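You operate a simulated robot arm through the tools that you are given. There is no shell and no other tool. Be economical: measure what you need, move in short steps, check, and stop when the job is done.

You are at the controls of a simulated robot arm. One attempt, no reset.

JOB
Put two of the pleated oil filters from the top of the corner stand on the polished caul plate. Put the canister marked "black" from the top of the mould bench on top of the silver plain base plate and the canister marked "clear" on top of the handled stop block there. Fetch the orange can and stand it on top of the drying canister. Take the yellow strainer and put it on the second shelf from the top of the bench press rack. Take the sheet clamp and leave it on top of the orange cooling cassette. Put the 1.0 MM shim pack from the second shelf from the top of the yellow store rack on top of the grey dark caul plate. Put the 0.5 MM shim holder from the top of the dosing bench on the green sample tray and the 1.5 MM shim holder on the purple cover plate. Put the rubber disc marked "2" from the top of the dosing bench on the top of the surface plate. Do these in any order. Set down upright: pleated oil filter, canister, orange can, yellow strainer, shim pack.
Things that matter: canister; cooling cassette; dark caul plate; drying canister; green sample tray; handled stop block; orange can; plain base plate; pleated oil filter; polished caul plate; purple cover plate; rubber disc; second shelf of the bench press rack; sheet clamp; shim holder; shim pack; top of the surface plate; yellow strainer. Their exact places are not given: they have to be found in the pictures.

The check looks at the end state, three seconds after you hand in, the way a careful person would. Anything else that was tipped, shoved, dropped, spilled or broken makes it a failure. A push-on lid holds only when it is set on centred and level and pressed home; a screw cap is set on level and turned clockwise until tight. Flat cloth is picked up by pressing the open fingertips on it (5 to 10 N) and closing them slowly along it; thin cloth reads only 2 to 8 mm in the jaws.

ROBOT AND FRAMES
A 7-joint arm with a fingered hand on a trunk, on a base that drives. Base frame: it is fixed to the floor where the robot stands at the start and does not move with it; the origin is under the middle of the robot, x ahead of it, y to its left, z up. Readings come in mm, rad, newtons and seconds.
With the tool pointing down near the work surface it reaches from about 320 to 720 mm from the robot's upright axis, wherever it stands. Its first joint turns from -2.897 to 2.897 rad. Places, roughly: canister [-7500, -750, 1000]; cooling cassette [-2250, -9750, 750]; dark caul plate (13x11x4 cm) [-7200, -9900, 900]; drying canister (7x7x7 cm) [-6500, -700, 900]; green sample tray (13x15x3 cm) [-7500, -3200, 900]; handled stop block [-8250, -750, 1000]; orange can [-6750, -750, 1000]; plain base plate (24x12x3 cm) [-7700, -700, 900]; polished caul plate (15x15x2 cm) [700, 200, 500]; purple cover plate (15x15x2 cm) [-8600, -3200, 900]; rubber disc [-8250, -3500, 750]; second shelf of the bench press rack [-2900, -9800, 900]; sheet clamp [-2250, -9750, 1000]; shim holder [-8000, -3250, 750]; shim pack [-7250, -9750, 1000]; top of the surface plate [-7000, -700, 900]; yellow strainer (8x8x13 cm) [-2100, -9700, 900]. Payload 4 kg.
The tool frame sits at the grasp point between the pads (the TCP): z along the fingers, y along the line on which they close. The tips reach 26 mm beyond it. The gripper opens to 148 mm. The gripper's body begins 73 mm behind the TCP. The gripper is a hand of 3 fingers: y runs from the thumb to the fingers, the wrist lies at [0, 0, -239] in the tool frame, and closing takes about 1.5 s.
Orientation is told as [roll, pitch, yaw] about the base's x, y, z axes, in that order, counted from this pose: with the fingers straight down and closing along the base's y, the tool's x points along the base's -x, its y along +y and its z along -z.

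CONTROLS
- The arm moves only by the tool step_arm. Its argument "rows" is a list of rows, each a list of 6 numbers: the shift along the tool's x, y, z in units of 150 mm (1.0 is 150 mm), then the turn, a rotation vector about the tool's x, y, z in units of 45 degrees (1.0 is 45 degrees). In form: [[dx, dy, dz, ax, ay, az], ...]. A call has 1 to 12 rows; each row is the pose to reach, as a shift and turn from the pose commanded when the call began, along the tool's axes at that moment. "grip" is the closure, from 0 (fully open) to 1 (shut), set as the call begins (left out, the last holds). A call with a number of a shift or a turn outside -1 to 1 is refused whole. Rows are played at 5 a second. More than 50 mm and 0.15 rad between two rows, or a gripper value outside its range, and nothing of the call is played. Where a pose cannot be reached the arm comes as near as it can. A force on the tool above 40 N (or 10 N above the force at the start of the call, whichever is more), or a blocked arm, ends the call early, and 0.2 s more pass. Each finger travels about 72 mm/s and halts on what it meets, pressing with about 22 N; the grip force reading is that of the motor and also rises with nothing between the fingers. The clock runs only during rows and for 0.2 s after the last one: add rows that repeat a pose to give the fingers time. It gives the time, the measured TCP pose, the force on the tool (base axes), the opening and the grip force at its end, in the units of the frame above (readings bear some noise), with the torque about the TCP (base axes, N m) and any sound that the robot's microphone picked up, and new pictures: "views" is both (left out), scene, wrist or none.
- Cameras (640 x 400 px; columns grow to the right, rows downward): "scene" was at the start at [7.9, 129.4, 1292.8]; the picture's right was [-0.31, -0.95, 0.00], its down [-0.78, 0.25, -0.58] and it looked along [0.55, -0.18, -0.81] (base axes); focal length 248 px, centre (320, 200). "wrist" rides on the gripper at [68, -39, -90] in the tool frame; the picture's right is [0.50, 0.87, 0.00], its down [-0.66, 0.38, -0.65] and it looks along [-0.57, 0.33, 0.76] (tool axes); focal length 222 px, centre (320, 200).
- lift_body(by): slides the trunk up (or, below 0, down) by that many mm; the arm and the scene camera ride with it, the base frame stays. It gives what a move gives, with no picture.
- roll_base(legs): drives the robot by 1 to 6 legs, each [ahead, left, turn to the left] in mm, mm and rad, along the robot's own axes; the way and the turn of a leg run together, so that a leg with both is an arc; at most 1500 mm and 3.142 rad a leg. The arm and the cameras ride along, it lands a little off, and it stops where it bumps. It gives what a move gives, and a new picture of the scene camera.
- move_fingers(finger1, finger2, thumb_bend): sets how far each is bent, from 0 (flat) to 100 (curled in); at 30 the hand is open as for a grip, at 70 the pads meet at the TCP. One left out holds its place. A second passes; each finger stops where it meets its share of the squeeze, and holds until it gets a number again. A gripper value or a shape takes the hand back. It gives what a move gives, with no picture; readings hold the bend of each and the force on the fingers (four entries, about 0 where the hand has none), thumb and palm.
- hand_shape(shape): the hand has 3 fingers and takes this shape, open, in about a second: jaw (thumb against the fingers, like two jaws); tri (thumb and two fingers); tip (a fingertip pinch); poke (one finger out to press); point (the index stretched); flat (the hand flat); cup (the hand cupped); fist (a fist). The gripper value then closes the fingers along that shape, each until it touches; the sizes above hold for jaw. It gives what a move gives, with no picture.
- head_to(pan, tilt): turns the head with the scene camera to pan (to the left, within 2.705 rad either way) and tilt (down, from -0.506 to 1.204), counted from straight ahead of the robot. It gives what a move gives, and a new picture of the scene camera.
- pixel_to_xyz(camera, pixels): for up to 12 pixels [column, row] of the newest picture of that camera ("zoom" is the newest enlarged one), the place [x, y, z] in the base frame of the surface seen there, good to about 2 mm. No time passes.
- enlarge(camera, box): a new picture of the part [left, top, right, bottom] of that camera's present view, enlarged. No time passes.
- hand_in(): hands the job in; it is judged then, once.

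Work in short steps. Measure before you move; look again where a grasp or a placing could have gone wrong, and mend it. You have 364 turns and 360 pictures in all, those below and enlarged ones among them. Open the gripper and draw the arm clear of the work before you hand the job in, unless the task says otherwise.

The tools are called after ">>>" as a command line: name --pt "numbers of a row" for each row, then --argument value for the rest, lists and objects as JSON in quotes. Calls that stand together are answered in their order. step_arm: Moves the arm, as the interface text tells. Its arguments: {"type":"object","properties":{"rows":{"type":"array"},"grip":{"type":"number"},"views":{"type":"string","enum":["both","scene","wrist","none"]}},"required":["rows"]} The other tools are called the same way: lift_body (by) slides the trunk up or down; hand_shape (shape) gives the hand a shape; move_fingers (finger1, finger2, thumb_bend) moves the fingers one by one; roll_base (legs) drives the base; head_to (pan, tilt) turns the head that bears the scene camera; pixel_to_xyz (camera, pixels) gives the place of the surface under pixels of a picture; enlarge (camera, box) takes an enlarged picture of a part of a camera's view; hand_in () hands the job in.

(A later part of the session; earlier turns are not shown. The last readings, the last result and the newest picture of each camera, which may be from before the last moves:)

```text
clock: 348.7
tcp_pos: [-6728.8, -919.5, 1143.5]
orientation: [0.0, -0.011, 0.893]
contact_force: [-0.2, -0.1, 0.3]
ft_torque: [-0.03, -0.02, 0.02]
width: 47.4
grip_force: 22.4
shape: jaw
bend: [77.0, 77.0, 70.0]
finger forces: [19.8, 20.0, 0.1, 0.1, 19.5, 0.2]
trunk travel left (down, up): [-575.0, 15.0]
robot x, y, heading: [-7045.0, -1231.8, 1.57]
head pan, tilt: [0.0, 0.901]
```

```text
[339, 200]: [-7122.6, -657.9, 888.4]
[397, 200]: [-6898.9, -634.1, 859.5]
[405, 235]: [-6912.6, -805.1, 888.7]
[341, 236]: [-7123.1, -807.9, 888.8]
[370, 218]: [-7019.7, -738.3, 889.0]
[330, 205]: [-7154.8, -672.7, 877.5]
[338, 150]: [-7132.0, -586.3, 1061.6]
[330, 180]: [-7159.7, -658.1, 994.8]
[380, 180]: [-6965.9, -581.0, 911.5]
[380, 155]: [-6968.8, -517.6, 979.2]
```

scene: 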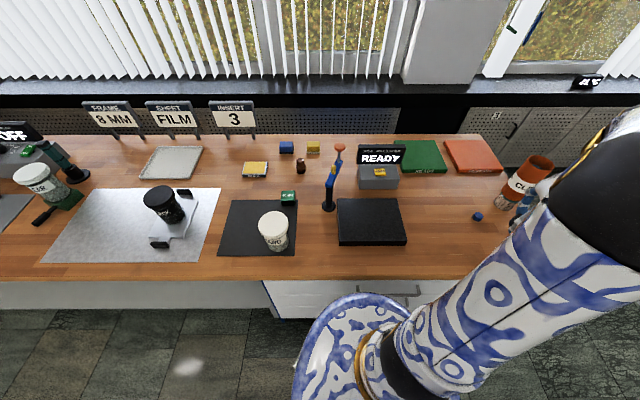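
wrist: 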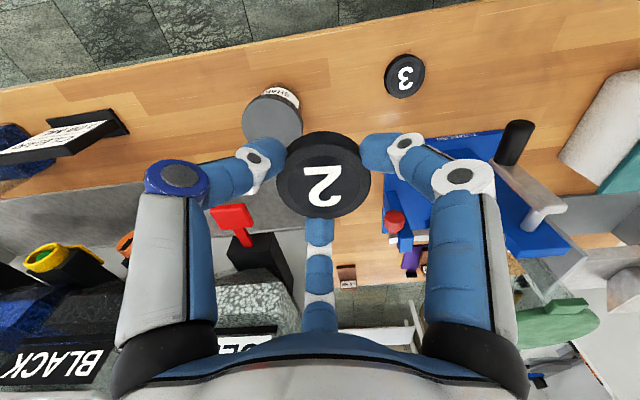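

Plate top z 889, centre (-7018,-735). Carry the disc there.

>>> step_arm --pt "0.02 0.25 0 0 0 0" --pt "0.05 0.5 0 0 0 0" --pt "0.08 0.75 0 0 0 0" --pt "0.1 1 0 0 0 0" --views "none"

>>> step_arm --pt "0.02 0.25 0 0 0 0" --pt "0.05 0.5 0 0 0 0" --pt "0.08 0.75 0 0 0 0" --pt "0.1 1 0 0 0 0" --views "none"

>>> step_arm --pt "0.04 0.21 0 0 0 0" --pt "0.04 0.21 0.3 0 0 0" --pt "0.04 0.21 0.6 0 0 0" --pt "0.04 0.21 0.9 0 0 0" --views "both"

```text
clock: 349.7
tcp_pos: [-6858.5, -837.9, 1143.0]
orientation: [-0.002, -0.011, 0.894]
contact_force: [0.0, -0.3, -1.1]
ft_torque: [0.03, 0.01, 0.02]
width: 47.5
grip_force: 22.4
shape: jaw
bend: [77.0, 77.0, 70.0]
finger forces: [19.8, 20.1, 0.0, 0.1, 19.5, 0.0]
trunk travel left (down, up): [-575.0, 15.0]
robot x, y, heading: [-7041.2, -1232.5, 1.563]
head pan, tilt: [0.0, 0.901]
```

```text
clock: 350.7
tcp_pos: [-6983.1, -754.5, 1142.9]
orientation: [-0.003, -0.012, 0.894]
contact_force: [0.5, 0.7, -0.1]
ft_torque: [-0.06, 0.03, -0.01]
width: 47.8
grip_force: 21.4
shape: jaw
bend: [77.0, 77.0, 70.0]
finger forces: [19.9, 20.1, 0.0, 0.0, 19.4, 0.0]
trunk travel left (down, up): [-575.0, 15.0]
robot x, y, heading: [-7044.6, -1234.8, 1.567]
head pan, tilt: [0.0, 0.901]
```

```text
clock: 351.7
tcp_pos: [-7008.7, -738.9, 1008.0]
orientation: [0.0, -0.012, 0.892]
contact_force: [0.6, 0.6, -0.7]
ft_torque: [-0.01, 0.04, -0.01]
width: 47.5
grip_force: 22.3
shape: jaw
bend: [77.0, 77.0, 70.0]
finger forces: [19.8, 20.1, 0.0, 0.0, 19.3, 0.0]
trunk travel left (down, up): [-575.0, 15.0]
robot x, y, heading: [-7042.8, -1232.0, 1.568]
head pan, tilt: [0.0, 0.901]
```

scene: 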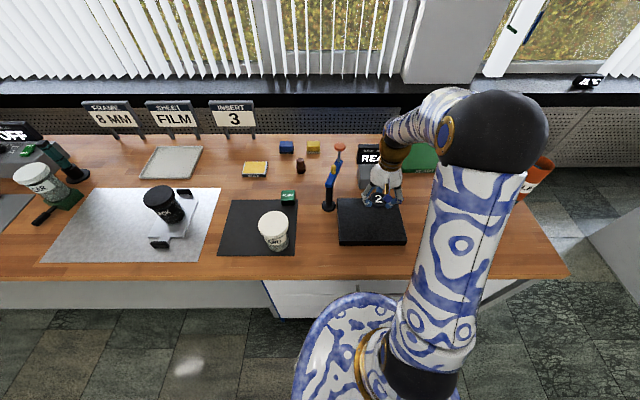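
wrist: 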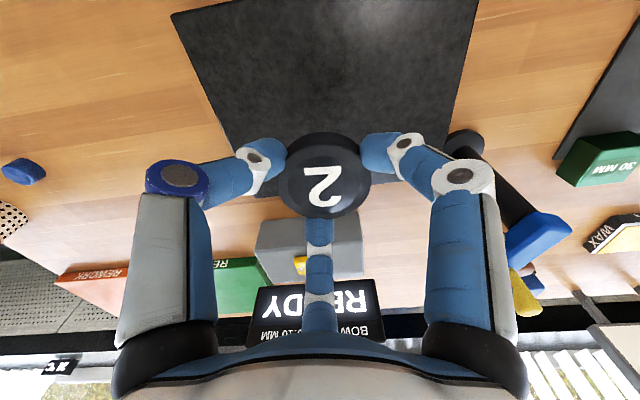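

Lower to the plate (contact expected ~z 920).

>>> step_arm --pt "0 0 0.2 0 0 0" --pt "0 0 0.4 0 0 0" --pt "0 0 0.53 0 0 0" --pt "0 0 0.57 0 0 0" --pt "0 0 0.582 0 0 0" --pt "0 0 0.59 0 0 0" --views "none"

```text
clock: 353.1
tcp_pos: [-7008.9, -737.6, 919.0]
orientation: [-0.001, -0.012, 0.893]
contact_force: [-0.5, 0.2, -0.9]
ft_torque: [-0.01, -0.02, 0.0]
width: 47.7
grip_force: 22.1
shape: jaw
bend: [77.0, 77.0, 70.0]
finger forces: [19.8, 20.1, 0.1, 0.0, 19.3, 0.0]
trunk travel left (down, up): [-575.0, 15.0]
robot x, y, heading: [-7038.8, -1235.2, 1.563]
head pan, tilt: [0.0, 0.901]
```

>>> step_arm --pt "0 0 0.008 0 0 0" --pt "0 0 0.015 0 0 0" --pt "0 0 0.02 0 0 0" --views "none"

```text
clock: 353.9
tcp_pos: [-7007.6, -738.0, 917.1]
orientation: [-0.001, -0.014, 0.891]
contact_force: [0.0, 1.2, 19.2]
ft_torque: [0.02, -0.01, 0.01]
width: 48.3
grip_force: 21.9
shape: jaw
bend: [77.0, 77.0, 69.0]
finger forces: [22.8, 23.4, 0.1, 0.0, 22.5, 0.1]
trunk travel left (down, up): [-575.0, 15.0]
robot x, y, heading: [-7042.1, -1233.8, 1.568]
head pan, tilt: [0.0, 0.901]
```

Contact. Open and rise.

>>> step_arm --pt "0 0 -0.01 0 0 0" --pt "0 0 -0.01 0 0 0" --pt "0 0 -0.01 0 0 0" --pt "0 0 -0.01 0 0 0" --pt "0 0 -0.15 0 0 0" --pt "0 0 -0.4 0 0 0" --pt "0 0 -0.7 0 0 0" --pt "0 0 -1 0 0 0" --grip 0.4 --views "wrist"

```text
clock: 355.7
tcp_pos: [-7013.1, -740.5, 1068.4]
orientation: [0.0, -0.011, 0.894]
contact_force: [-0.4, 0.7, 0.3]
ft_torque: [0.01, -0.01, 0.0]
width: 88.2
grip_force: 0.0
shape: jaw
bend: [32.0, 32.0, 70.0]
finger forces: [0.0, 0.0, 0.0, 0.0, 0.0, 0.0]
trunk travel left (down, up): [-575.0, 15.0]
robot x, y, heading: [-7044.9, -1228.7, 1.568]
head pan, tilt: [0.0, 0.901]
```

wrist: 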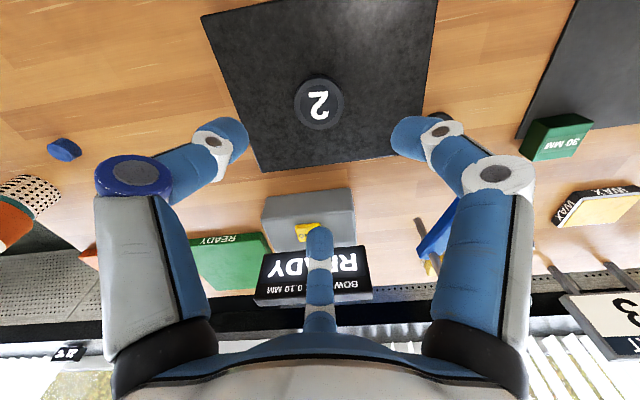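

Disc 2 lies on the surface plate. Retract, and drive toward the open floor to view the far racks.

>>> step_arm --pt "0 0 -0.3 0 0 0" --pt "0.2 -0.15 -0.5 0 0 0" --pt "0.4 -0.3 -0.7 0 0 0" --pt "0.6 -0.45 -0.8 0 0 0" --pt "0.8 -0.6 -0.8 0 0 0" --grip 0 --views "none"

>>> roll_base --legs '[[-1150, 0, 0], [0, -1250, 0], [0, -1000, 0], [0, 0, -3.14], [1000, 0, 0]]'

>>> head_to --pan 0 --tilt 0.25

```text
clock: 356.9
tcp_pos: [-7015.3, -890.7, 1185.7]
orientation: [-0.001, -0.012, 0.894]
contact_force: [0.0, -0.3, -0.1]
ft_torque: [0.04, 0.01, -0.01]
width: 147.8
grip_force: 0.0
shape: jaw
bend: [30.0, 30.0, 30.0]
finger forces: [0.0, 0.1, 0.0, 0.0, 0.1, 0.0]
trunk travel left (down, up): [-575.0, 15.0]
robot x, y, heading: [-7045.0, -1236.3, 1.564]
head pan, tilt: [0.0, 0.901]
```

```text
clock: 385.7
tcp_pos: [-4893.0, -3798.4, 1184.2]
orientation: [0.0, -0.013, -2.283]
contact_force: [0.0, -0.5, -0.8]
ft_torque: [0.03, -0.02, 0.0]
width: 147.9
grip_force: 0.2
shape: jaw
bend: [30.0, 30.0, 30.0]
finger forces: [0.1, 0.0, 0.0, 0.0, 0.0, 0.0]
trunk travel left (down, up): [-575.0, 15.0]
robot x, y, heading: [-4855.1, -3455.9, -1.608]
head pan, tilt: [0.0, 0.901]
```

scene: 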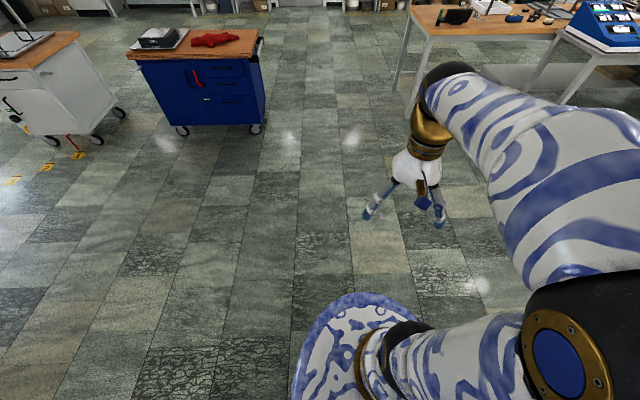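

```text
clock: 386.8
tcp_pos: [-4892.8, -3799.0, 1186.1]
orientation: [0.001, -0.013, -2.283]
contact_force: [-0.1, 0.4, -0.3]
ft_torque: [0.0, 0.04, -0.01]
width: 147.7
grip_force: 0.1
shape: jaw
bend: [30.0, 30.0, 30.0]
finger forces: [0.1, 0.0, 0.0, 0.0, 0.1, 0.1]
trunk travel left (down, up): [-575.0, 15.0]
robot x, y, heading: [-4855.5, -3456.9, -1.605]
head pan, tilt: [0.0, 0.25]
```

scene: 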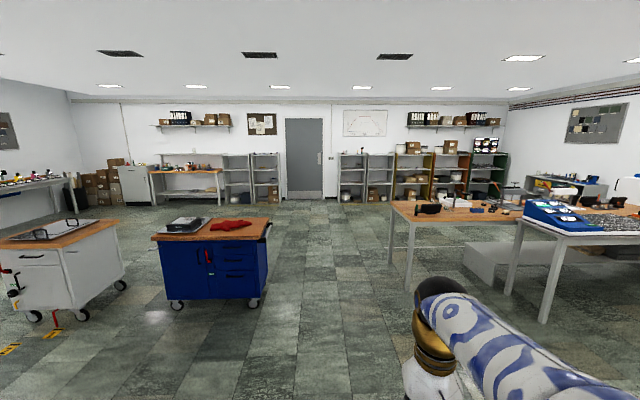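

>>> pixel_to_xyz --camera "scene" --pixels '[[262, 300], [270, 230], [390, 262], [395, 205], [330, 200], [410, 200], [470, 190], [205, 195], [268, 195]]'

```text
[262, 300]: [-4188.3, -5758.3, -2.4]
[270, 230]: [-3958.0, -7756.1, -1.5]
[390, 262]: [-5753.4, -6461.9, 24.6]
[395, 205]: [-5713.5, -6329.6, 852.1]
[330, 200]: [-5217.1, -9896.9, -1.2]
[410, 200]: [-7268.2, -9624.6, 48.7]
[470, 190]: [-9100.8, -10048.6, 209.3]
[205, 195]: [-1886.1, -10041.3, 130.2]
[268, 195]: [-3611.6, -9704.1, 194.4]
```

Lane is clear (x -4200…-5700). Drive ahead to y≈-7700.

>>> roll_base --legs '[[0, 0, 0.035], [1450, 0, 0], [1450, 0, 0], [1350, 0, 0]]'

>>> head_to --pan -0.8 --tilt 0.3

>>> head_to --pan 0.8 --tilt 0.3

```text
clock: 407.4
tcp_pos: [-4852.0, -8029.5, 1185.3]
orientation: [-0.001, -0.012, -2.227]
contact_force: [-0.6, 0.5, -0.6]
ft_torque: [0.0, 0.0, 0.0]
width: 147.9
grip_force: 0.0
shape: jaw
bend: [30.0, 30.0, 30.0]
finger forces: [0.0, 0.0, 0.0, 0.1, 0.0, 0.0]
trunk travel left (down, up): [-575.0, 15.0]
robot x, y, heading: [-4832.0, -7685.8, -1.555]
head pan, tilt: [0.0, 0.25]
```

scene: 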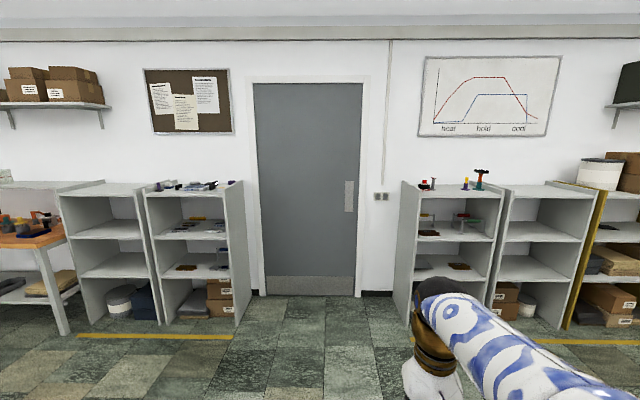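

```text
clock: 408.6
tcp_pos: [-4852.0, -8029.1, 1185.6]
orientation: [0.001, -0.011, -2.229]
contact_force: [0.7, 0.0, -0.1]
ft_torque: [0.0, 0.02, -0.01]
width: 147.8
grip_force: 0.1
shape: jaw
bend: [30.0, 30.0, 30.0]
finger forces: [0.1, 0.0, 0.0, 0.0, 0.1, 0.0]
trunk travel left (down, up): [-575.0, 15.0]
robot x, y, heading: [-4833.3, -7683.1, -1.553]
head pan, tilt: [-0.799, 0.3]
```

scene: 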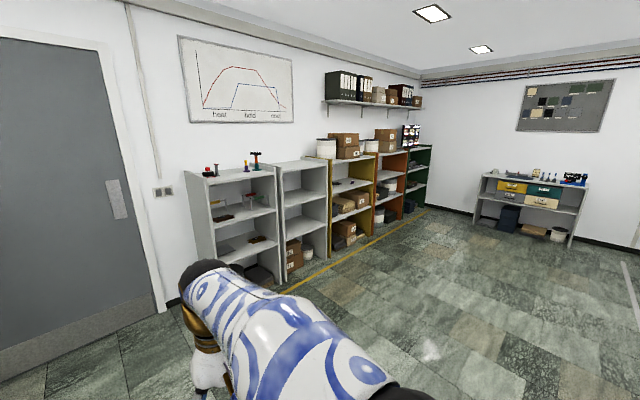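

```text
clock: 410.2
tcp_pos: [-4852.7, -8029.1, 1185.6]
orientation: [0.0, -0.011, -2.23]
contact_force: [-0.4, -0.2, -0.6]
ft_torque: [0.01, 0.04, 0.02]
width: 148.2
grip_force: 0.0
shape: jaw
bend: [30.0, 30.0, 30.0]
finger forces: [0.0, 0.1, 0.1, 0.1, 0.0, 0.0]
trunk travel left (down, up): [-575.0, 15.0]
robot x, y, heading: [-4833.1, -7688.0, -1.553]
head pan, tilt: [0.799, 0.3]
```

scene: 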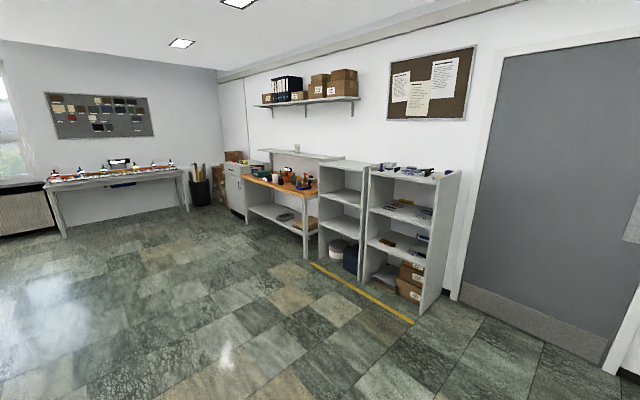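

The yellow rack is right of the door around x≈-7200. Drive there.

>>> roll_base --legs '[[0, 0, -0.018], [0, -1200, 0], [0, -1170, 0], [900, 0, 0]]'

>>> head_to --pan 0 --tilt 0.35

```text
clock: 426.7
tcp_pos: [-7271.1, -8912.2, 1185.8]
orientation: [0.0, -0.013, -2.256]
contact_force: [0.0, -0.7, 0.6]
ft_torque: [0.02, 0.03, -0.03]
width: 147.8
grip_force: 0.1
shape: jaw
bend: [30.0, 30.0, 30.0]
finger forces: [0.1, 0.0, 0.1, 0.1, 0.0, 0.0]
trunk travel left (down, up): [-575.0, 15.0]
robot x, y, heading: [-7243.1, -8570.2, -1.581]
head pan, tilt: [0.799, 0.3]
```

scene: 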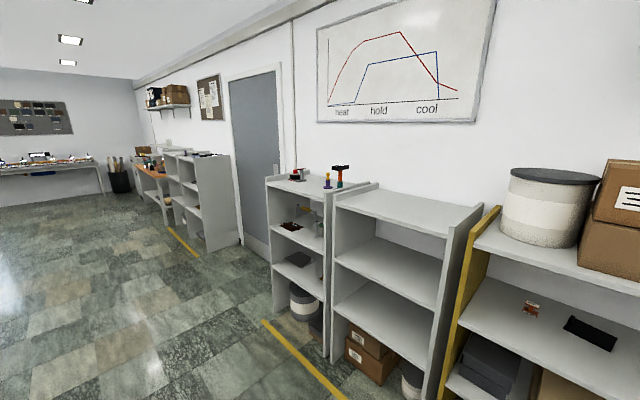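

```text
clock: 427.8
tcp_pos: [-7271.5, -8913.2, 1185.6]
orientation: [0.001, -0.013, -2.256]
contact_force: [0.4, -0.4, 0.5]
ft_torque: [-0.01, -0.01, 0.0]
width: 148.2
grip_force: 0.1
shape: jaw
bend: [30.0, 30.0, 30.0]
finger forces: [0.0, 0.0, 0.0, 0.0, 0.0, 0.1]
trunk travel left (down, up): [-575.0, 15.0]
robot x, y, heading: [-7237.0, -8571.9, -1.58]
head pan, tilt: [0.0, 0.351]
```

scene: 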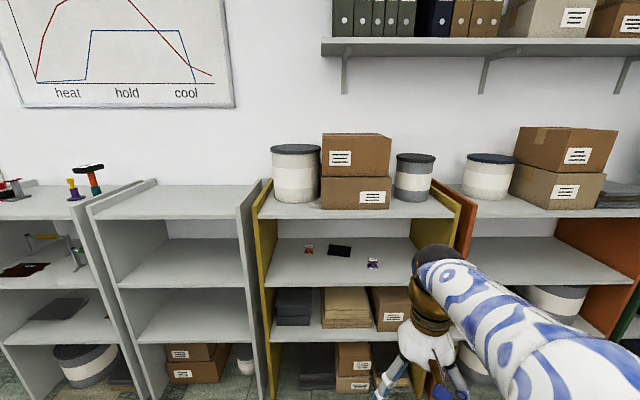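

>>> enlarge --camera "scene" --box '[250, 190, 450, 310]'

>>> pixel_to_xyz --camera "scene" --pixels '[[309, 250], [309, 245], [340, 250], [373, 265], [373, 260], [330, 284], [350, 217], [260, 250], [455, 240], [350, 235], [330, 275], [272, 280]]'

```text
3.20 times, centred on (350, 250) of scene
```

zoom: 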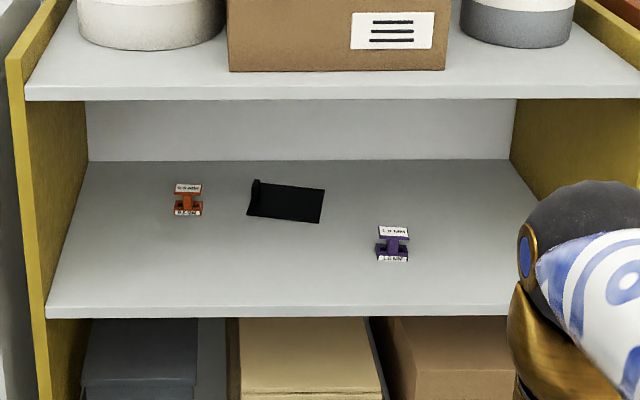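

```text
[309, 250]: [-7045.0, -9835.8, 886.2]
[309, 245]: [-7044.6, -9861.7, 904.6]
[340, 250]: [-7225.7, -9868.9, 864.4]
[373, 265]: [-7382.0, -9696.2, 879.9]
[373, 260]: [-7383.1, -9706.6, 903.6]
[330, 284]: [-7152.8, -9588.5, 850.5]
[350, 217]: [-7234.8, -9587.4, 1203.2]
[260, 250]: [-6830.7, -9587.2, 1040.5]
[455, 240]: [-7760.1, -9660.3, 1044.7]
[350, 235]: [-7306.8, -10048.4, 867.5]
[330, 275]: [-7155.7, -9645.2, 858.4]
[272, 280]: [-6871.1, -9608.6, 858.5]
```

The purple pack and an orange pack stand on the second shelf, with a dark plate. I drive closer and zoom to read labels and shapes.

>>> roll_base --legs '[[430, -60, 0.01]]'

>>> head_to --pan 0 --tilt 0.75

>>> enlarge --camera "scene" --box '[230, 100, 400, 210]'

```text
clock: 430.5
tcp_pos: [-7328.7, -9353.0, 1185.0]
orientation: [-0.004, -0.011, -2.246]
contact_force: [-0.3, -0.5, 0.2]
ft_torque: [-0.02, -0.01, 0.0]
width: 147.8
grip_force: 0.1
shape: jaw
bend: [30.0, 30.0, 30.0]
finger forces: [0.0, 0.0, 0.0, 0.1, 0.0, 0.0]
trunk travel left (down, up): [-575.0, 15.0]
robot x, y, heading: [-7302.3, -9009.2, -1.572]
head pan, tilt: [0.0, 0.351]
```

scene: 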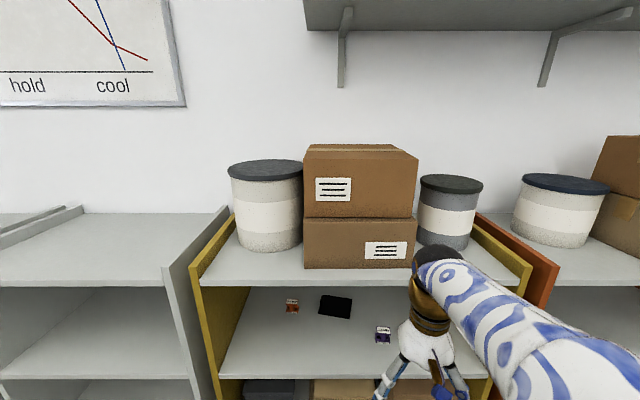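

```text
clock: 431.4
tcp_pos: [-7330.1, -9352.7, 1185.1]
orientation: [0.001, -0.011, -2.247]
contact_force: [1.0, 0.3, -0.2]
ft_torque: [-0.02, 0.02, 0.0]
width: 148.4
grip_force: 0.1
shape: jaw
bend: [30.0, 30.0, 30.0]
finger forces: [0.0, 0.0, 0.0, 0.0, 0.1, 0.0]
trunk travel left (down, up): [-575.0, 15.0]
robot x, y, heading: [-7304.0, -9006.1, -1.571]
head pan, tilt: [0.0, 0.75]
```

scene: 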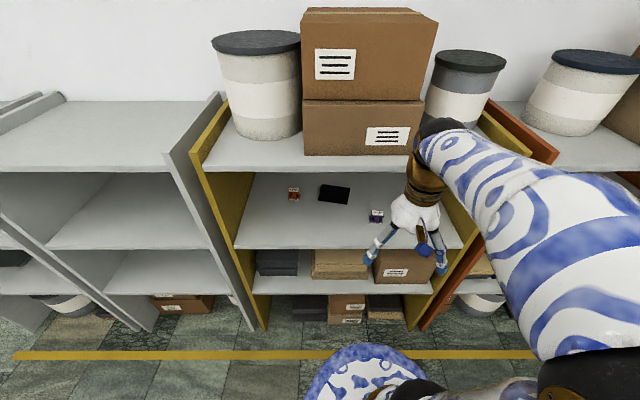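

```text
3.64 times, centred on (315, 155) of scene
```

zoom: 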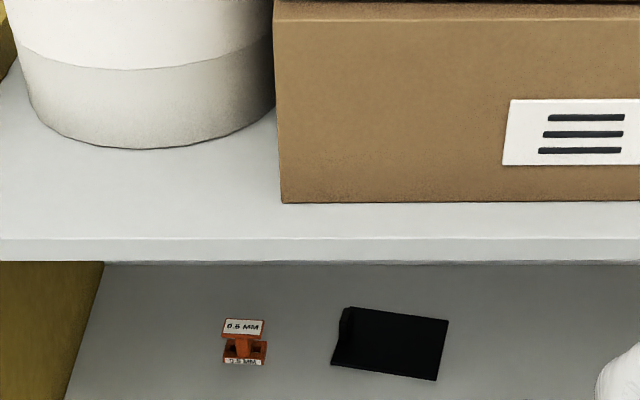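

Lower the trunk so that camera and shoulder suit the shelf height, and zoom on the purple pack.

>>> lift_body --by -300

>>> head_to --pan 0 --tilt 0.55

>>> enlarge --camera "scene" --box '[260, 120, 420, 220]'

```text
clock: 434.4
tcp_pos: [-7330.3, -9352.3, 885.9]
orientation: [0.001, -0.011, -2.247]
contact_force: [-0.8, 0.5, 0.2]
ft_torque: [-0.04, 0.02, 0.01]
width: 147.8
grip_force: 0.0
shape: jaw
bend: [30.0, 30.0, 30.0]
finger forces: [0.0, 0.0, 0.1, 0.0, 0.0, 0.1]
trunk travel left (down, up): [-275.0, 315.0]
robot x, y, heading: [-7301.4, -9008.9, -1.572]
head pan, tilt: [0.0, 0.75]
```

```text
clock: 435.1
tcp_pos: [-7329.6, -9353.4, 885.9]
orientation: [0.002, -0.012, -2.244]
contact_force: [-0.4, -1.5, -0.2]
ft_torque: [0.0, 0.02, 0.01]
width: 147.8
grip_force: 0.0
shape: jaw
bend: [30.0, 30.0, 30.0]
finger forces: [0.0, 0.0, 0.0, 0.0, 0.1, 0.0]
trunk travel left (down, up): [-275.0, 315.0]
robot x, y, heading: [-7304.1, -9007.5, -1.574]
head pan, tilt: [0.0, 0.55]
```

scene: 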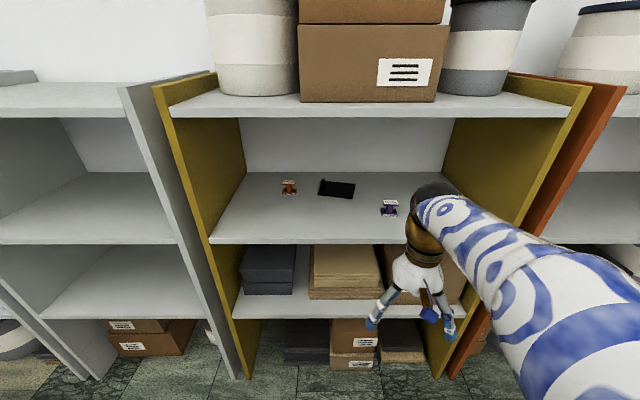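

```text
4.00 times, centred on (340, 170) of scene
```

zoom: 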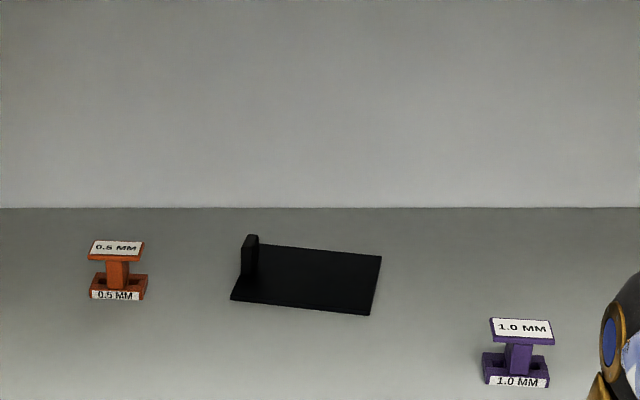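

>>> enlarge --camera "scene" --box '[370, 190, 410, 225]'

>>> pixel_to_xyz --camera "zoom" --pixels '[[185, 120], [395, 125], [205, 195], [400, 200], [300, 160], [300, 270], [165, 330], [385, 340], [280, 310], [195, 375], [255, 240], [345, 250]]'

>>> pixel_to_xyz --camera "scene" --pixels '[[318, 194], [353, 198], [355, 184], [323, 182], [338, 188], [322, 182], [340, 100], [340, 112], [220, 110], [555, 125], [340, 115]]'

```text
11.43 times, centred on (390, 208) of scene
```

zoom: 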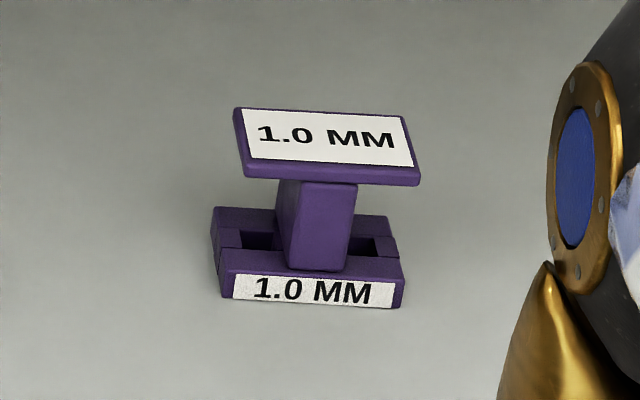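

```text
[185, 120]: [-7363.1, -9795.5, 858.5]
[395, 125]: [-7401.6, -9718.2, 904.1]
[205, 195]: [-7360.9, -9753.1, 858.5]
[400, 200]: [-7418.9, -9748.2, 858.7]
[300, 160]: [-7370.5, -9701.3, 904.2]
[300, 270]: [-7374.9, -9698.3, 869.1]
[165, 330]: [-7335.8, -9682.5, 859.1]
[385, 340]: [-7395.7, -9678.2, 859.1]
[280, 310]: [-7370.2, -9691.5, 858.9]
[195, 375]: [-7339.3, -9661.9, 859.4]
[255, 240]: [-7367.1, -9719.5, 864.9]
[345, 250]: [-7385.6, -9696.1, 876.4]
```

```text
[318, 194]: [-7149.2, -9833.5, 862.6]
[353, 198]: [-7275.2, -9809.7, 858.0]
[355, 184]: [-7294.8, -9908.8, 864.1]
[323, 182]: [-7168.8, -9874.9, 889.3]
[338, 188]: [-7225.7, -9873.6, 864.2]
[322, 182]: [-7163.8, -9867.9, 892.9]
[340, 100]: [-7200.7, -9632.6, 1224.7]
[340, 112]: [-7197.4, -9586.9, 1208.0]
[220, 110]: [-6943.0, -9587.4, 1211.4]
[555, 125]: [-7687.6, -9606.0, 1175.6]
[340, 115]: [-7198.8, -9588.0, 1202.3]
```

The purple pack is "1.0 MM" (base, column and top plate, ~49 mm wide). I check the forearm's height in this posture to plan shelf clearance.

>>> pixel_to_xyz --camera "scene" --pixels '[[440, 190], [470, 220], [520, 270], [580, 300], [630, 350], [425, 240]]'

>>> pixel_to_xyz --camera "zoom" --pixels '[[242, 112], [402, 120], [414, 178], [250, 172], [225, 212], [385, 220], [400, 265], [400, 300], [228, 290], [320, 200]]'

```text
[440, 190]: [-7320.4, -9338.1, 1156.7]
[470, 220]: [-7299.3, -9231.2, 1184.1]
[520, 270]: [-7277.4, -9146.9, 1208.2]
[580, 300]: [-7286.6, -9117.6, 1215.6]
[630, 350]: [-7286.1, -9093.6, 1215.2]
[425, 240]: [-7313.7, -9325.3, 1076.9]
```

```text
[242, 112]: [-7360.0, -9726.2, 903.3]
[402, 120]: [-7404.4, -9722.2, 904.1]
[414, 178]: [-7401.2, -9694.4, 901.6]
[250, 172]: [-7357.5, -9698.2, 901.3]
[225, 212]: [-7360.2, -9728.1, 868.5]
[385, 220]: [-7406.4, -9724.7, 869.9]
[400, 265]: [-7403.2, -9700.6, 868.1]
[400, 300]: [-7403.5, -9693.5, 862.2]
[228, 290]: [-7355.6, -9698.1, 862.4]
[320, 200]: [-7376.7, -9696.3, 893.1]
```

Pack centre (-7380,-9711), top 904. I turn the hand to face the shelf (yaw -1.57), raise it, then lower the trunk 200 mm so that the forearm runs flatter.

>>> step_arm --pt "0 0 -0.15 0 0 -0.17" --pt "0 0 -0.35 0 0 -0.34" --pt "0 0 -0.6 0 0 -0.51" --pt "0 0 -0.85 0 0 -0.68" --pt "0 0 -1 0 0 -0.86" --views "none"

>>> lift_body --by -200

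>>> step_arm --pt "0 0 -0.15 0 -0.15 0" --pt "0 0 -0.3 0 -0.3 0" --pt "0 0 -0.45 0 -0.45 0" --pt "0 0 -0.55 0 -0.6 0" --pt "0 0 -0.6 0 -0.667 0" --views "both"

```text
clock: 436.3
tcp_pos: [-7327.1, -9351.2, 1035.0]
orientation: [-0.009, -0.01, -1.57]
contact_force: [0.9, 0.2, -0.4]
ft_torque: [0.02, 0.01, 0.0]
width: 147.7
grip_force: 0.1
shape: jaw
bend: [30.0, 30.0, 30.0]
finger forces: [0.0, 0.0, 0.0, 0.0, 0.0, 0.1]
trunk travel left (down, up): [-275.0, 315.0]
robot x, y, heading: [-7301.9, -9007.8, -1.572]
head pan, tilt: [0.0, 0.55]
```

```text
clock: 438.4
tcp_pos: [-7327.3, -9349.6, 834.9]
orientation: [-0.01, -0.007, -1.571]
contact_force: [-1.2, 0.0, 0.1]
ft_torque: [-0.01, 0.02, 0.01]
width: 148.0
grip_force: 0.1
shape: jaw
bend: [30.0, 30.0, 30.0]
finger forces: [0.0, 0.0, 0.0, 0.0, 0.1, 0.0]
trunk travel left (down, up): [-75.0, 515.0]
robot x, y, heading: [-7303.5, -9003.1, -1.568]
head pan, tilt: [0.0, 0.55]
```

```text
clock: 439.6
tcp_pos: [-7326.7, -9350.7, 925.3]
orientation: [-0.008, -0.532, -1.568]
contact_force: [0.2, -0.4, 0.4]
ft_torque: [0.01, 0.0, 0.03]
width: 147.8
grip_force: 0.2
shape: jaw
bend: [30.0, 30.0, 30.0]
finger forces: [0.0, 0.0, 0.0, 0.0, 0.1, 0.1]
trunk travel left (down, up): [-75.0, 515.0]
robot x, y, heading: [-7304.3, -9010.7, -1.572]
head pan, tilt: [0.0, 0.55]
```

scene: 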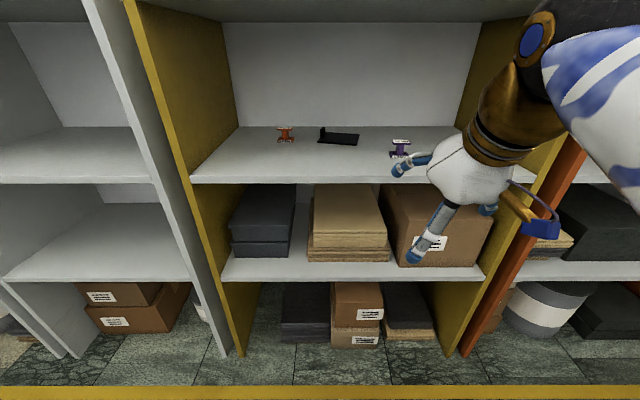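
wrist: 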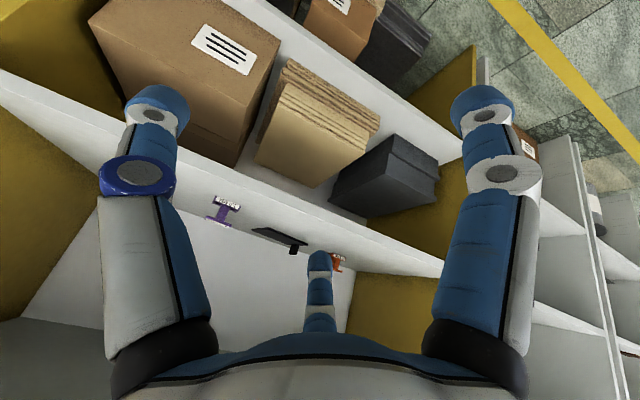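

Tilt of 30° is set. I drive 150 mm closer, and open to about 104 mm, then approach the pack at z≈915.

>>> roll_base --legs '[[150, 0, 0]]'

>>> step_arm --pt "0 -0.1 0 0 0 0" --pt "0 -0.2 0 0 0 0" --pt "0 -0.36 0 0 0 0" --grip 0.3 --views "wrist"

```text
clock: 441.0
tcp_pos: [-7325.8, -9504.5, 925.7]
orientation: [-0.008, -0.531, -1.565]
contact_force: [-0.2, -0.9, 0.0]
ft_torque: [0.01, -0.03, 0.02]
width: 148.0
grip_force: 0.1
shape: jaw
bend: [30.0, 30.0, 30.0]
finger forces: [0.1, 0.0, 0.1, 0.0, 0.0, 0.0]
trunk travel left (down, up): [-75.0, 515.0]
robot x, y, heading: [-7302.6, -9162.9, -1.571]
head pan, tilt: [0.0, 0.55]
```

scene: 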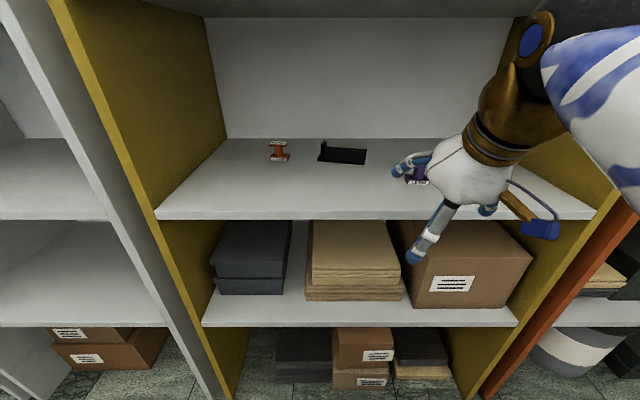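

```text
clock: 441.8
tcp_pos: [-7380.5, -9504.4, 924.6]
orientation: [-0.009, -0.532, -1.565]
contact_force: [0.4, -0.8, 0.0]
ft_torque: [-0.02, 0.02, -0.04]
width: 103.8
grip_force: 0.0
shape: jaw
bend: [28.0, 28.0, 74.0]
finger forces: [0.0, 0.0, 0.1, 0.0, 0.0, 0.0]
trunk travel left (down, up): [-75.0, 515.0]
robot x, y, heading: [-7303.0, -9160.8, -1.573]
head pan, tilt: [0.0, 0.55]
```

wrist: 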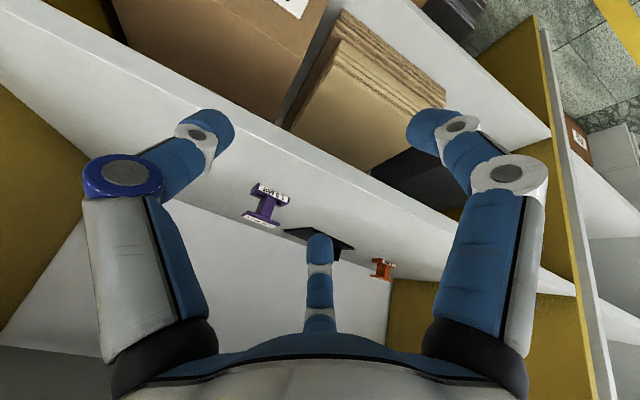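

Advance half-way toward the pack at constant height.

>>> step_arm --pt "-0.2 0 0.13 0 0 0" --pt "-0.4 0 0.26 0 0 0" --pt "-0.6 0 0.39 0 0 0" --pt "-0.72 0 0.475 0 0 0" --views "both"

```text
clock: 442.8
tcp_pos: [-7380.6, -9635.2, 918.5]
orientation: [-0.01, -0.534, -1.566]
contact_force: [-0.5, -0.2, 0.6]
ft_torque: [-0.06, 0.03, -0.03]
width: 104.1
grip_force: 0.1
shape: jaw
bend: [28.0, 28.0, 74.0]
finger forces: [0.0, 0.0, 0.0, 0.1, 0.0, 0.0]
trunk travel left (down, up): [-75.0, 515.0]
robot x, y, heading: [-7307.1, -9163.8, -1.568]
head pan, tilt: [0.0, 0.55]
```

scene: 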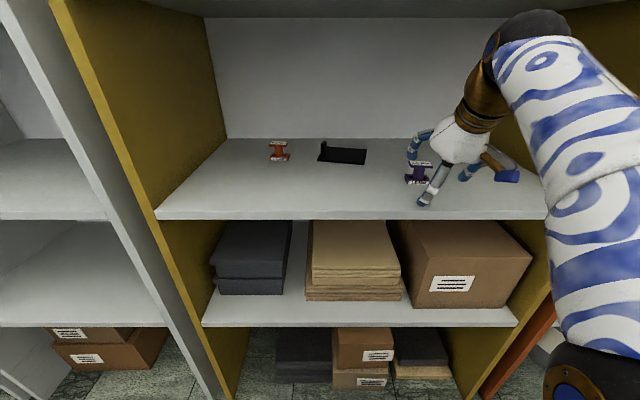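
wrist: 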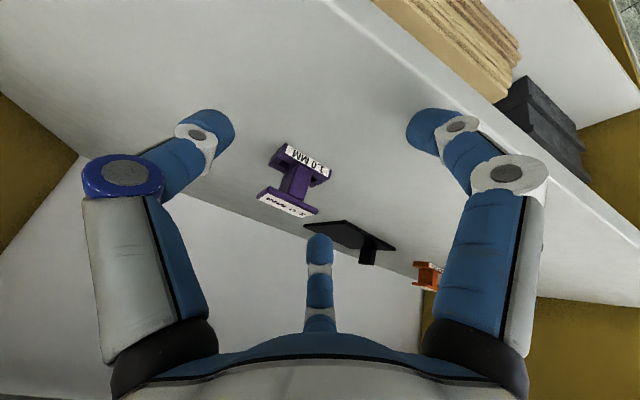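

Continue to y≈-9711 at z≈915.

>>> step_arm --pt "-0.14 0 0.09 0 0 0" --pt "-0.28 0 0.185 0 0 0" --pt "-0.423 0 0.275 0 0 0" --views "both"

>>> pixel_to_xyz --camera "wrist" --pixels '[[285, 185], [300, 150], [330, 200], [320, 175]]'

```text
clock: 443.6
tcp_pos: [-7380.1, -9710.0, 916.5]
orientation: [-0.008, -0.534, -1.565]
contact_force: [-1.0, 1.5, -0.2]
ft_torque: [0.02, 0.03, 0.02]
width: 104.0
grip_force: 0.1
shape: jaw
bend: [28.0, 28.0, 74.0]
finger forces: [0.0, 0.0, 0.0, 0.1, 0.1, 0.0]
trunk travel left (down, up): [-75.0, 515.0]
robot x, y, heading: [-7302.5, -9162.9, -1.568]
head pan, tilt: [0.0, 0.55]
```

scene: 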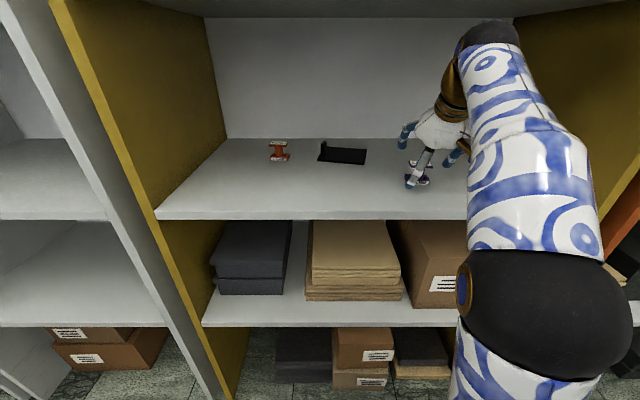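
wrist: 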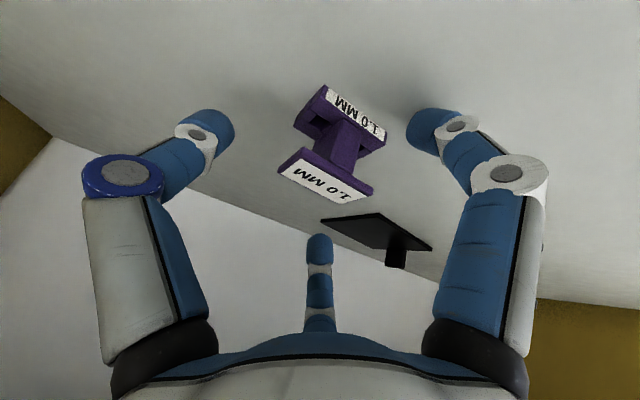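

```text
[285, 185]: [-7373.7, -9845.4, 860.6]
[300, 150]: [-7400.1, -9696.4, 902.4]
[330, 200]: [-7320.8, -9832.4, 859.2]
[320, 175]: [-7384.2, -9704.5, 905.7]
```

The top plate is centred in the hand. Descend 11 mm and close.

>>> step_arm --pt "0.02 0 0.03 0 0 0" --pt "0.037 0 0.063 0 0 0" --views "none"

>>> step_arm --pt "0 0 0 0 0 0" --pt "0 0 0 0 0 0" --pt "0 0 0 0 0 0" --pt "0 0 0 0 0 0" --pt "0 0 0 0 0 0" --pt "0 0 0 0 0 0" --grip 1 --views "both"

```text
clock: 444.2
tcp_pos: [-7380.1, -9708.4, 907.0]
orientation: [-0.009, -0.535, -1.567]
contact_force: [-0.2, 4.1, 16.1]
ft_torque: [0.63, -0.48, 0.1]
width: 100.4
grip_force: 0.1
shape: jaw
bend: [29.0, 28.0, 74.0]
finger forces: [15.7, 0.0, 0.0, 0.0, 0.0, 0.0]
trunk travel left (down, up): [-75.0, 515.0]
robot x, y, heading: [-7301.0, -9167.1, -1.569]
head pan, tilt: [0.0, 0.55]
```

```text
clock: 445.6
tcp_pos: [-7379.6, -9709.5, 905.3]
orientation: [-0.009, -0.532, -1.566]
contact_force: [-1.5, 1.2, 3.8]
ft_torque: [0.15, -0.11, 0.05]
width: 21.3
grip_force: 22.1
shape: jaw
bend: [37.0, 72.0, 73.0]
finger forces: [16.1, 15.8, 0.0, 0.0, 18.1, 0.0]
trunk travel left (down, up): [-75.0, 515.0]
robot x, y, heading: [-7302.9, -9160.4, -1.573]
head pan, tilt: [0.0, 0.55]
```

scene: 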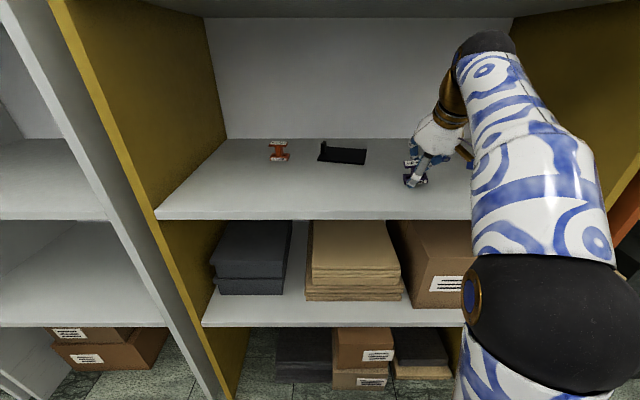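
wrist: 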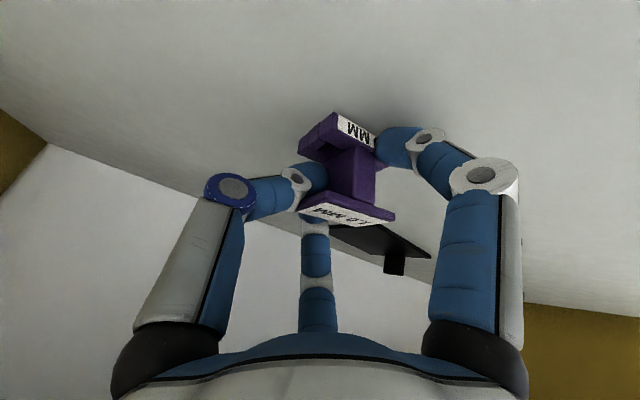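

The fingers closed on the column under the top plate, which is a good hold. Lift 15 mm and inspect.

>>> step_arm --pt "-0.02 0 -0.03 0 0 0" --pt "-0.05 0 -0.085 0 0 0" --pt "-0.1 0 -0.17 0 0 0" --views "both"

>>> enlarge --camera "scene" --box '[390, 130, 450, 200]'

```text
clock: 446.4
tcp_pos: [-7378.9, -9710.7, 935.6]
orientation: [-0.009, -0.533, -1.567]
contact_force: [-0.3, 1.1, -1.4]
ft_torque: [0.01, 0.04, 0.0]
width: 12.9
grip_force: 21.6
shape: jaw
bend: [81.0, 72.0, 75.0]
finger forces: [5.9, 4.0, 0.1, 0.0, 0.0, 0.0]
trunk travel left (down, up): [-75.0, 515.0]
robot x, y, heading: [-7306.1, -9158.2, -1.576]
head pan, tilt: [0.0, 0.55]
```

scene: 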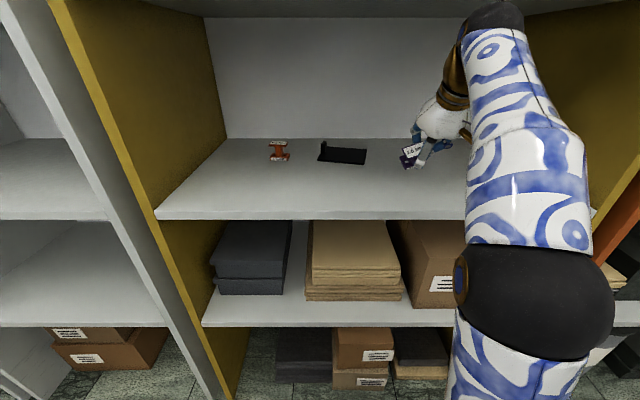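
wrist: 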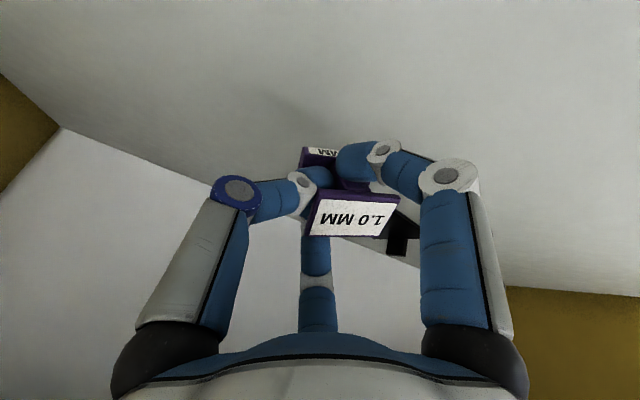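

```text
5.71 times, centred on (420, 165) of scene
```

zoom: 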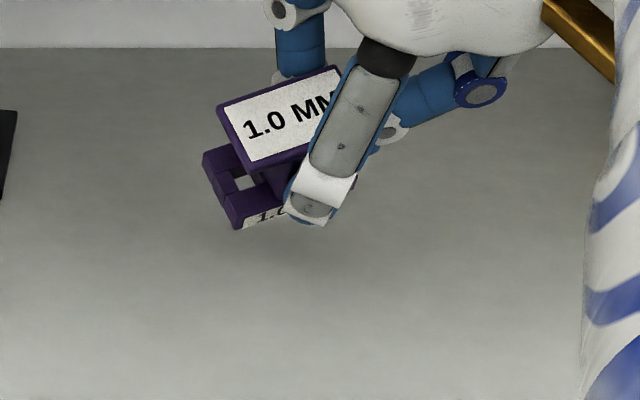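

The pack is slipping and tilted; I set it back down for a better grasp. Lower to just touching.

>>> step_arm --pt "0.02 0 0.035 0 0 0" --pt "0.05 0 0.085 0 0 0" --pt "0.075 0 0.128 0 0 0" --pt "0.09 0 0.153 0 0 0" --views "both"

>>> enlarge --camera "scene" --box '[390, 130, 450, 200]'

```text
clock: 447.4
tcp_pos: [-7378.5, -9711.8, 907.5]
orientation: [-0.008, -0.534, -1.567]
contact_force: [-1.0, 0.3, -0.3]
ft_torque: [0.01, 0.01, 0.02]
width: 13.1
grip_force: 21.9
shape: jaw
bend: [81.0, 72.0, 75.0]
finger forces: [5.5, 4.3, 0.0, 0.0, 0.1, 0.1]
trunk travel left (down, up): [-75.0, 515.0]
robot x, y, heading: [-7301.5, -9161.2, -1.567]
head pan, tilt: [0.0, 0.55]
```

scene: 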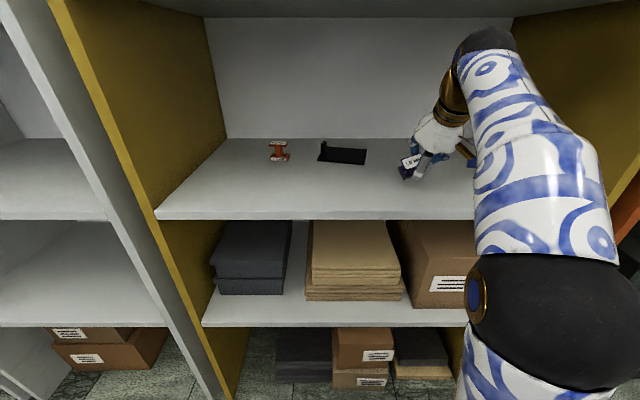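
wrist: 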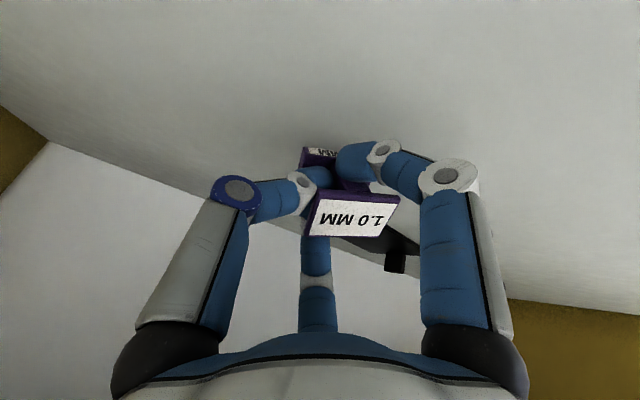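

```text
5.71 times, centred on (420, 165) of scene
```

zoom: 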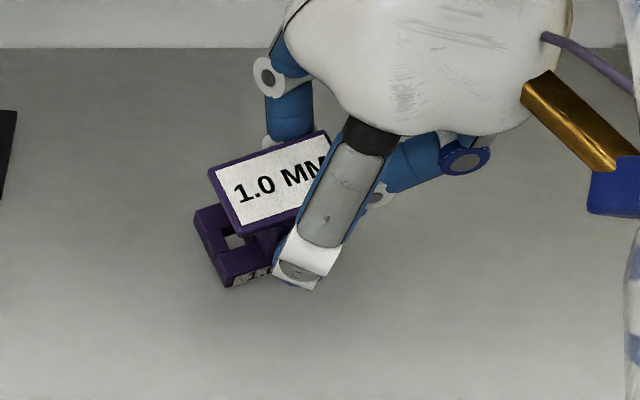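

Not touching yet; keep lowering in small steps.

>>> step_arm --pt "0.005 0 0.01 0 0 0" --pt "0.012 0 0.02 0 0 0" --pt "0.018 0 0.03 0 0 0" --pt "0.023 0 0.04 0 0 0" --views "none"

>>> enlarge --camera "scene" --box '[390, 130, 450, 200]'

>>> pixel_to_xyz --camera "zoom" --pixels '[[215, 210], [230, 280], [265, 270], [215, 180], [240, 230], [320, 140], [280, 190], [200, 300]]'

```text
clock: 448.4
tcp_pos: [-7379.0, -9711.2, 902.2]
orientation: [-0.009, -0.534, -1.565]
contact_force: [-1.1, -0.2, 1.5]
ft_torque: [-0.02, -0.07, 0.0]
width: 12.7
grip_force: 21.8
shape: jaw
bend: [81.0, 73.0, 75.0]
finger forces: [4.0, 4.4, 0.0, 0.0, 0.3, 0.1]
trunk travel left (down, up): [-75.0, 515.0]
robot x, y, heading: [-7304.8, -9162.1, -1.573]
head pan, tilt: [0.0, 0.55]
```

```text
5.71 times, centred on (420, 165) of scene
```

zoom: 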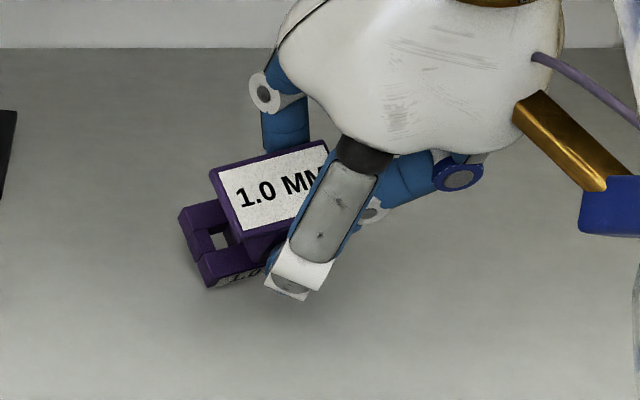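

```text
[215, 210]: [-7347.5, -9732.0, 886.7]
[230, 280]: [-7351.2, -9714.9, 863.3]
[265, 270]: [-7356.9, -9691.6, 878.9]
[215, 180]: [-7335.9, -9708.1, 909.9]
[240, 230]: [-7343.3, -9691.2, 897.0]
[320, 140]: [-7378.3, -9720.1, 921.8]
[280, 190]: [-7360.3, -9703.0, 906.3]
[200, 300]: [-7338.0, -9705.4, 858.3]
```

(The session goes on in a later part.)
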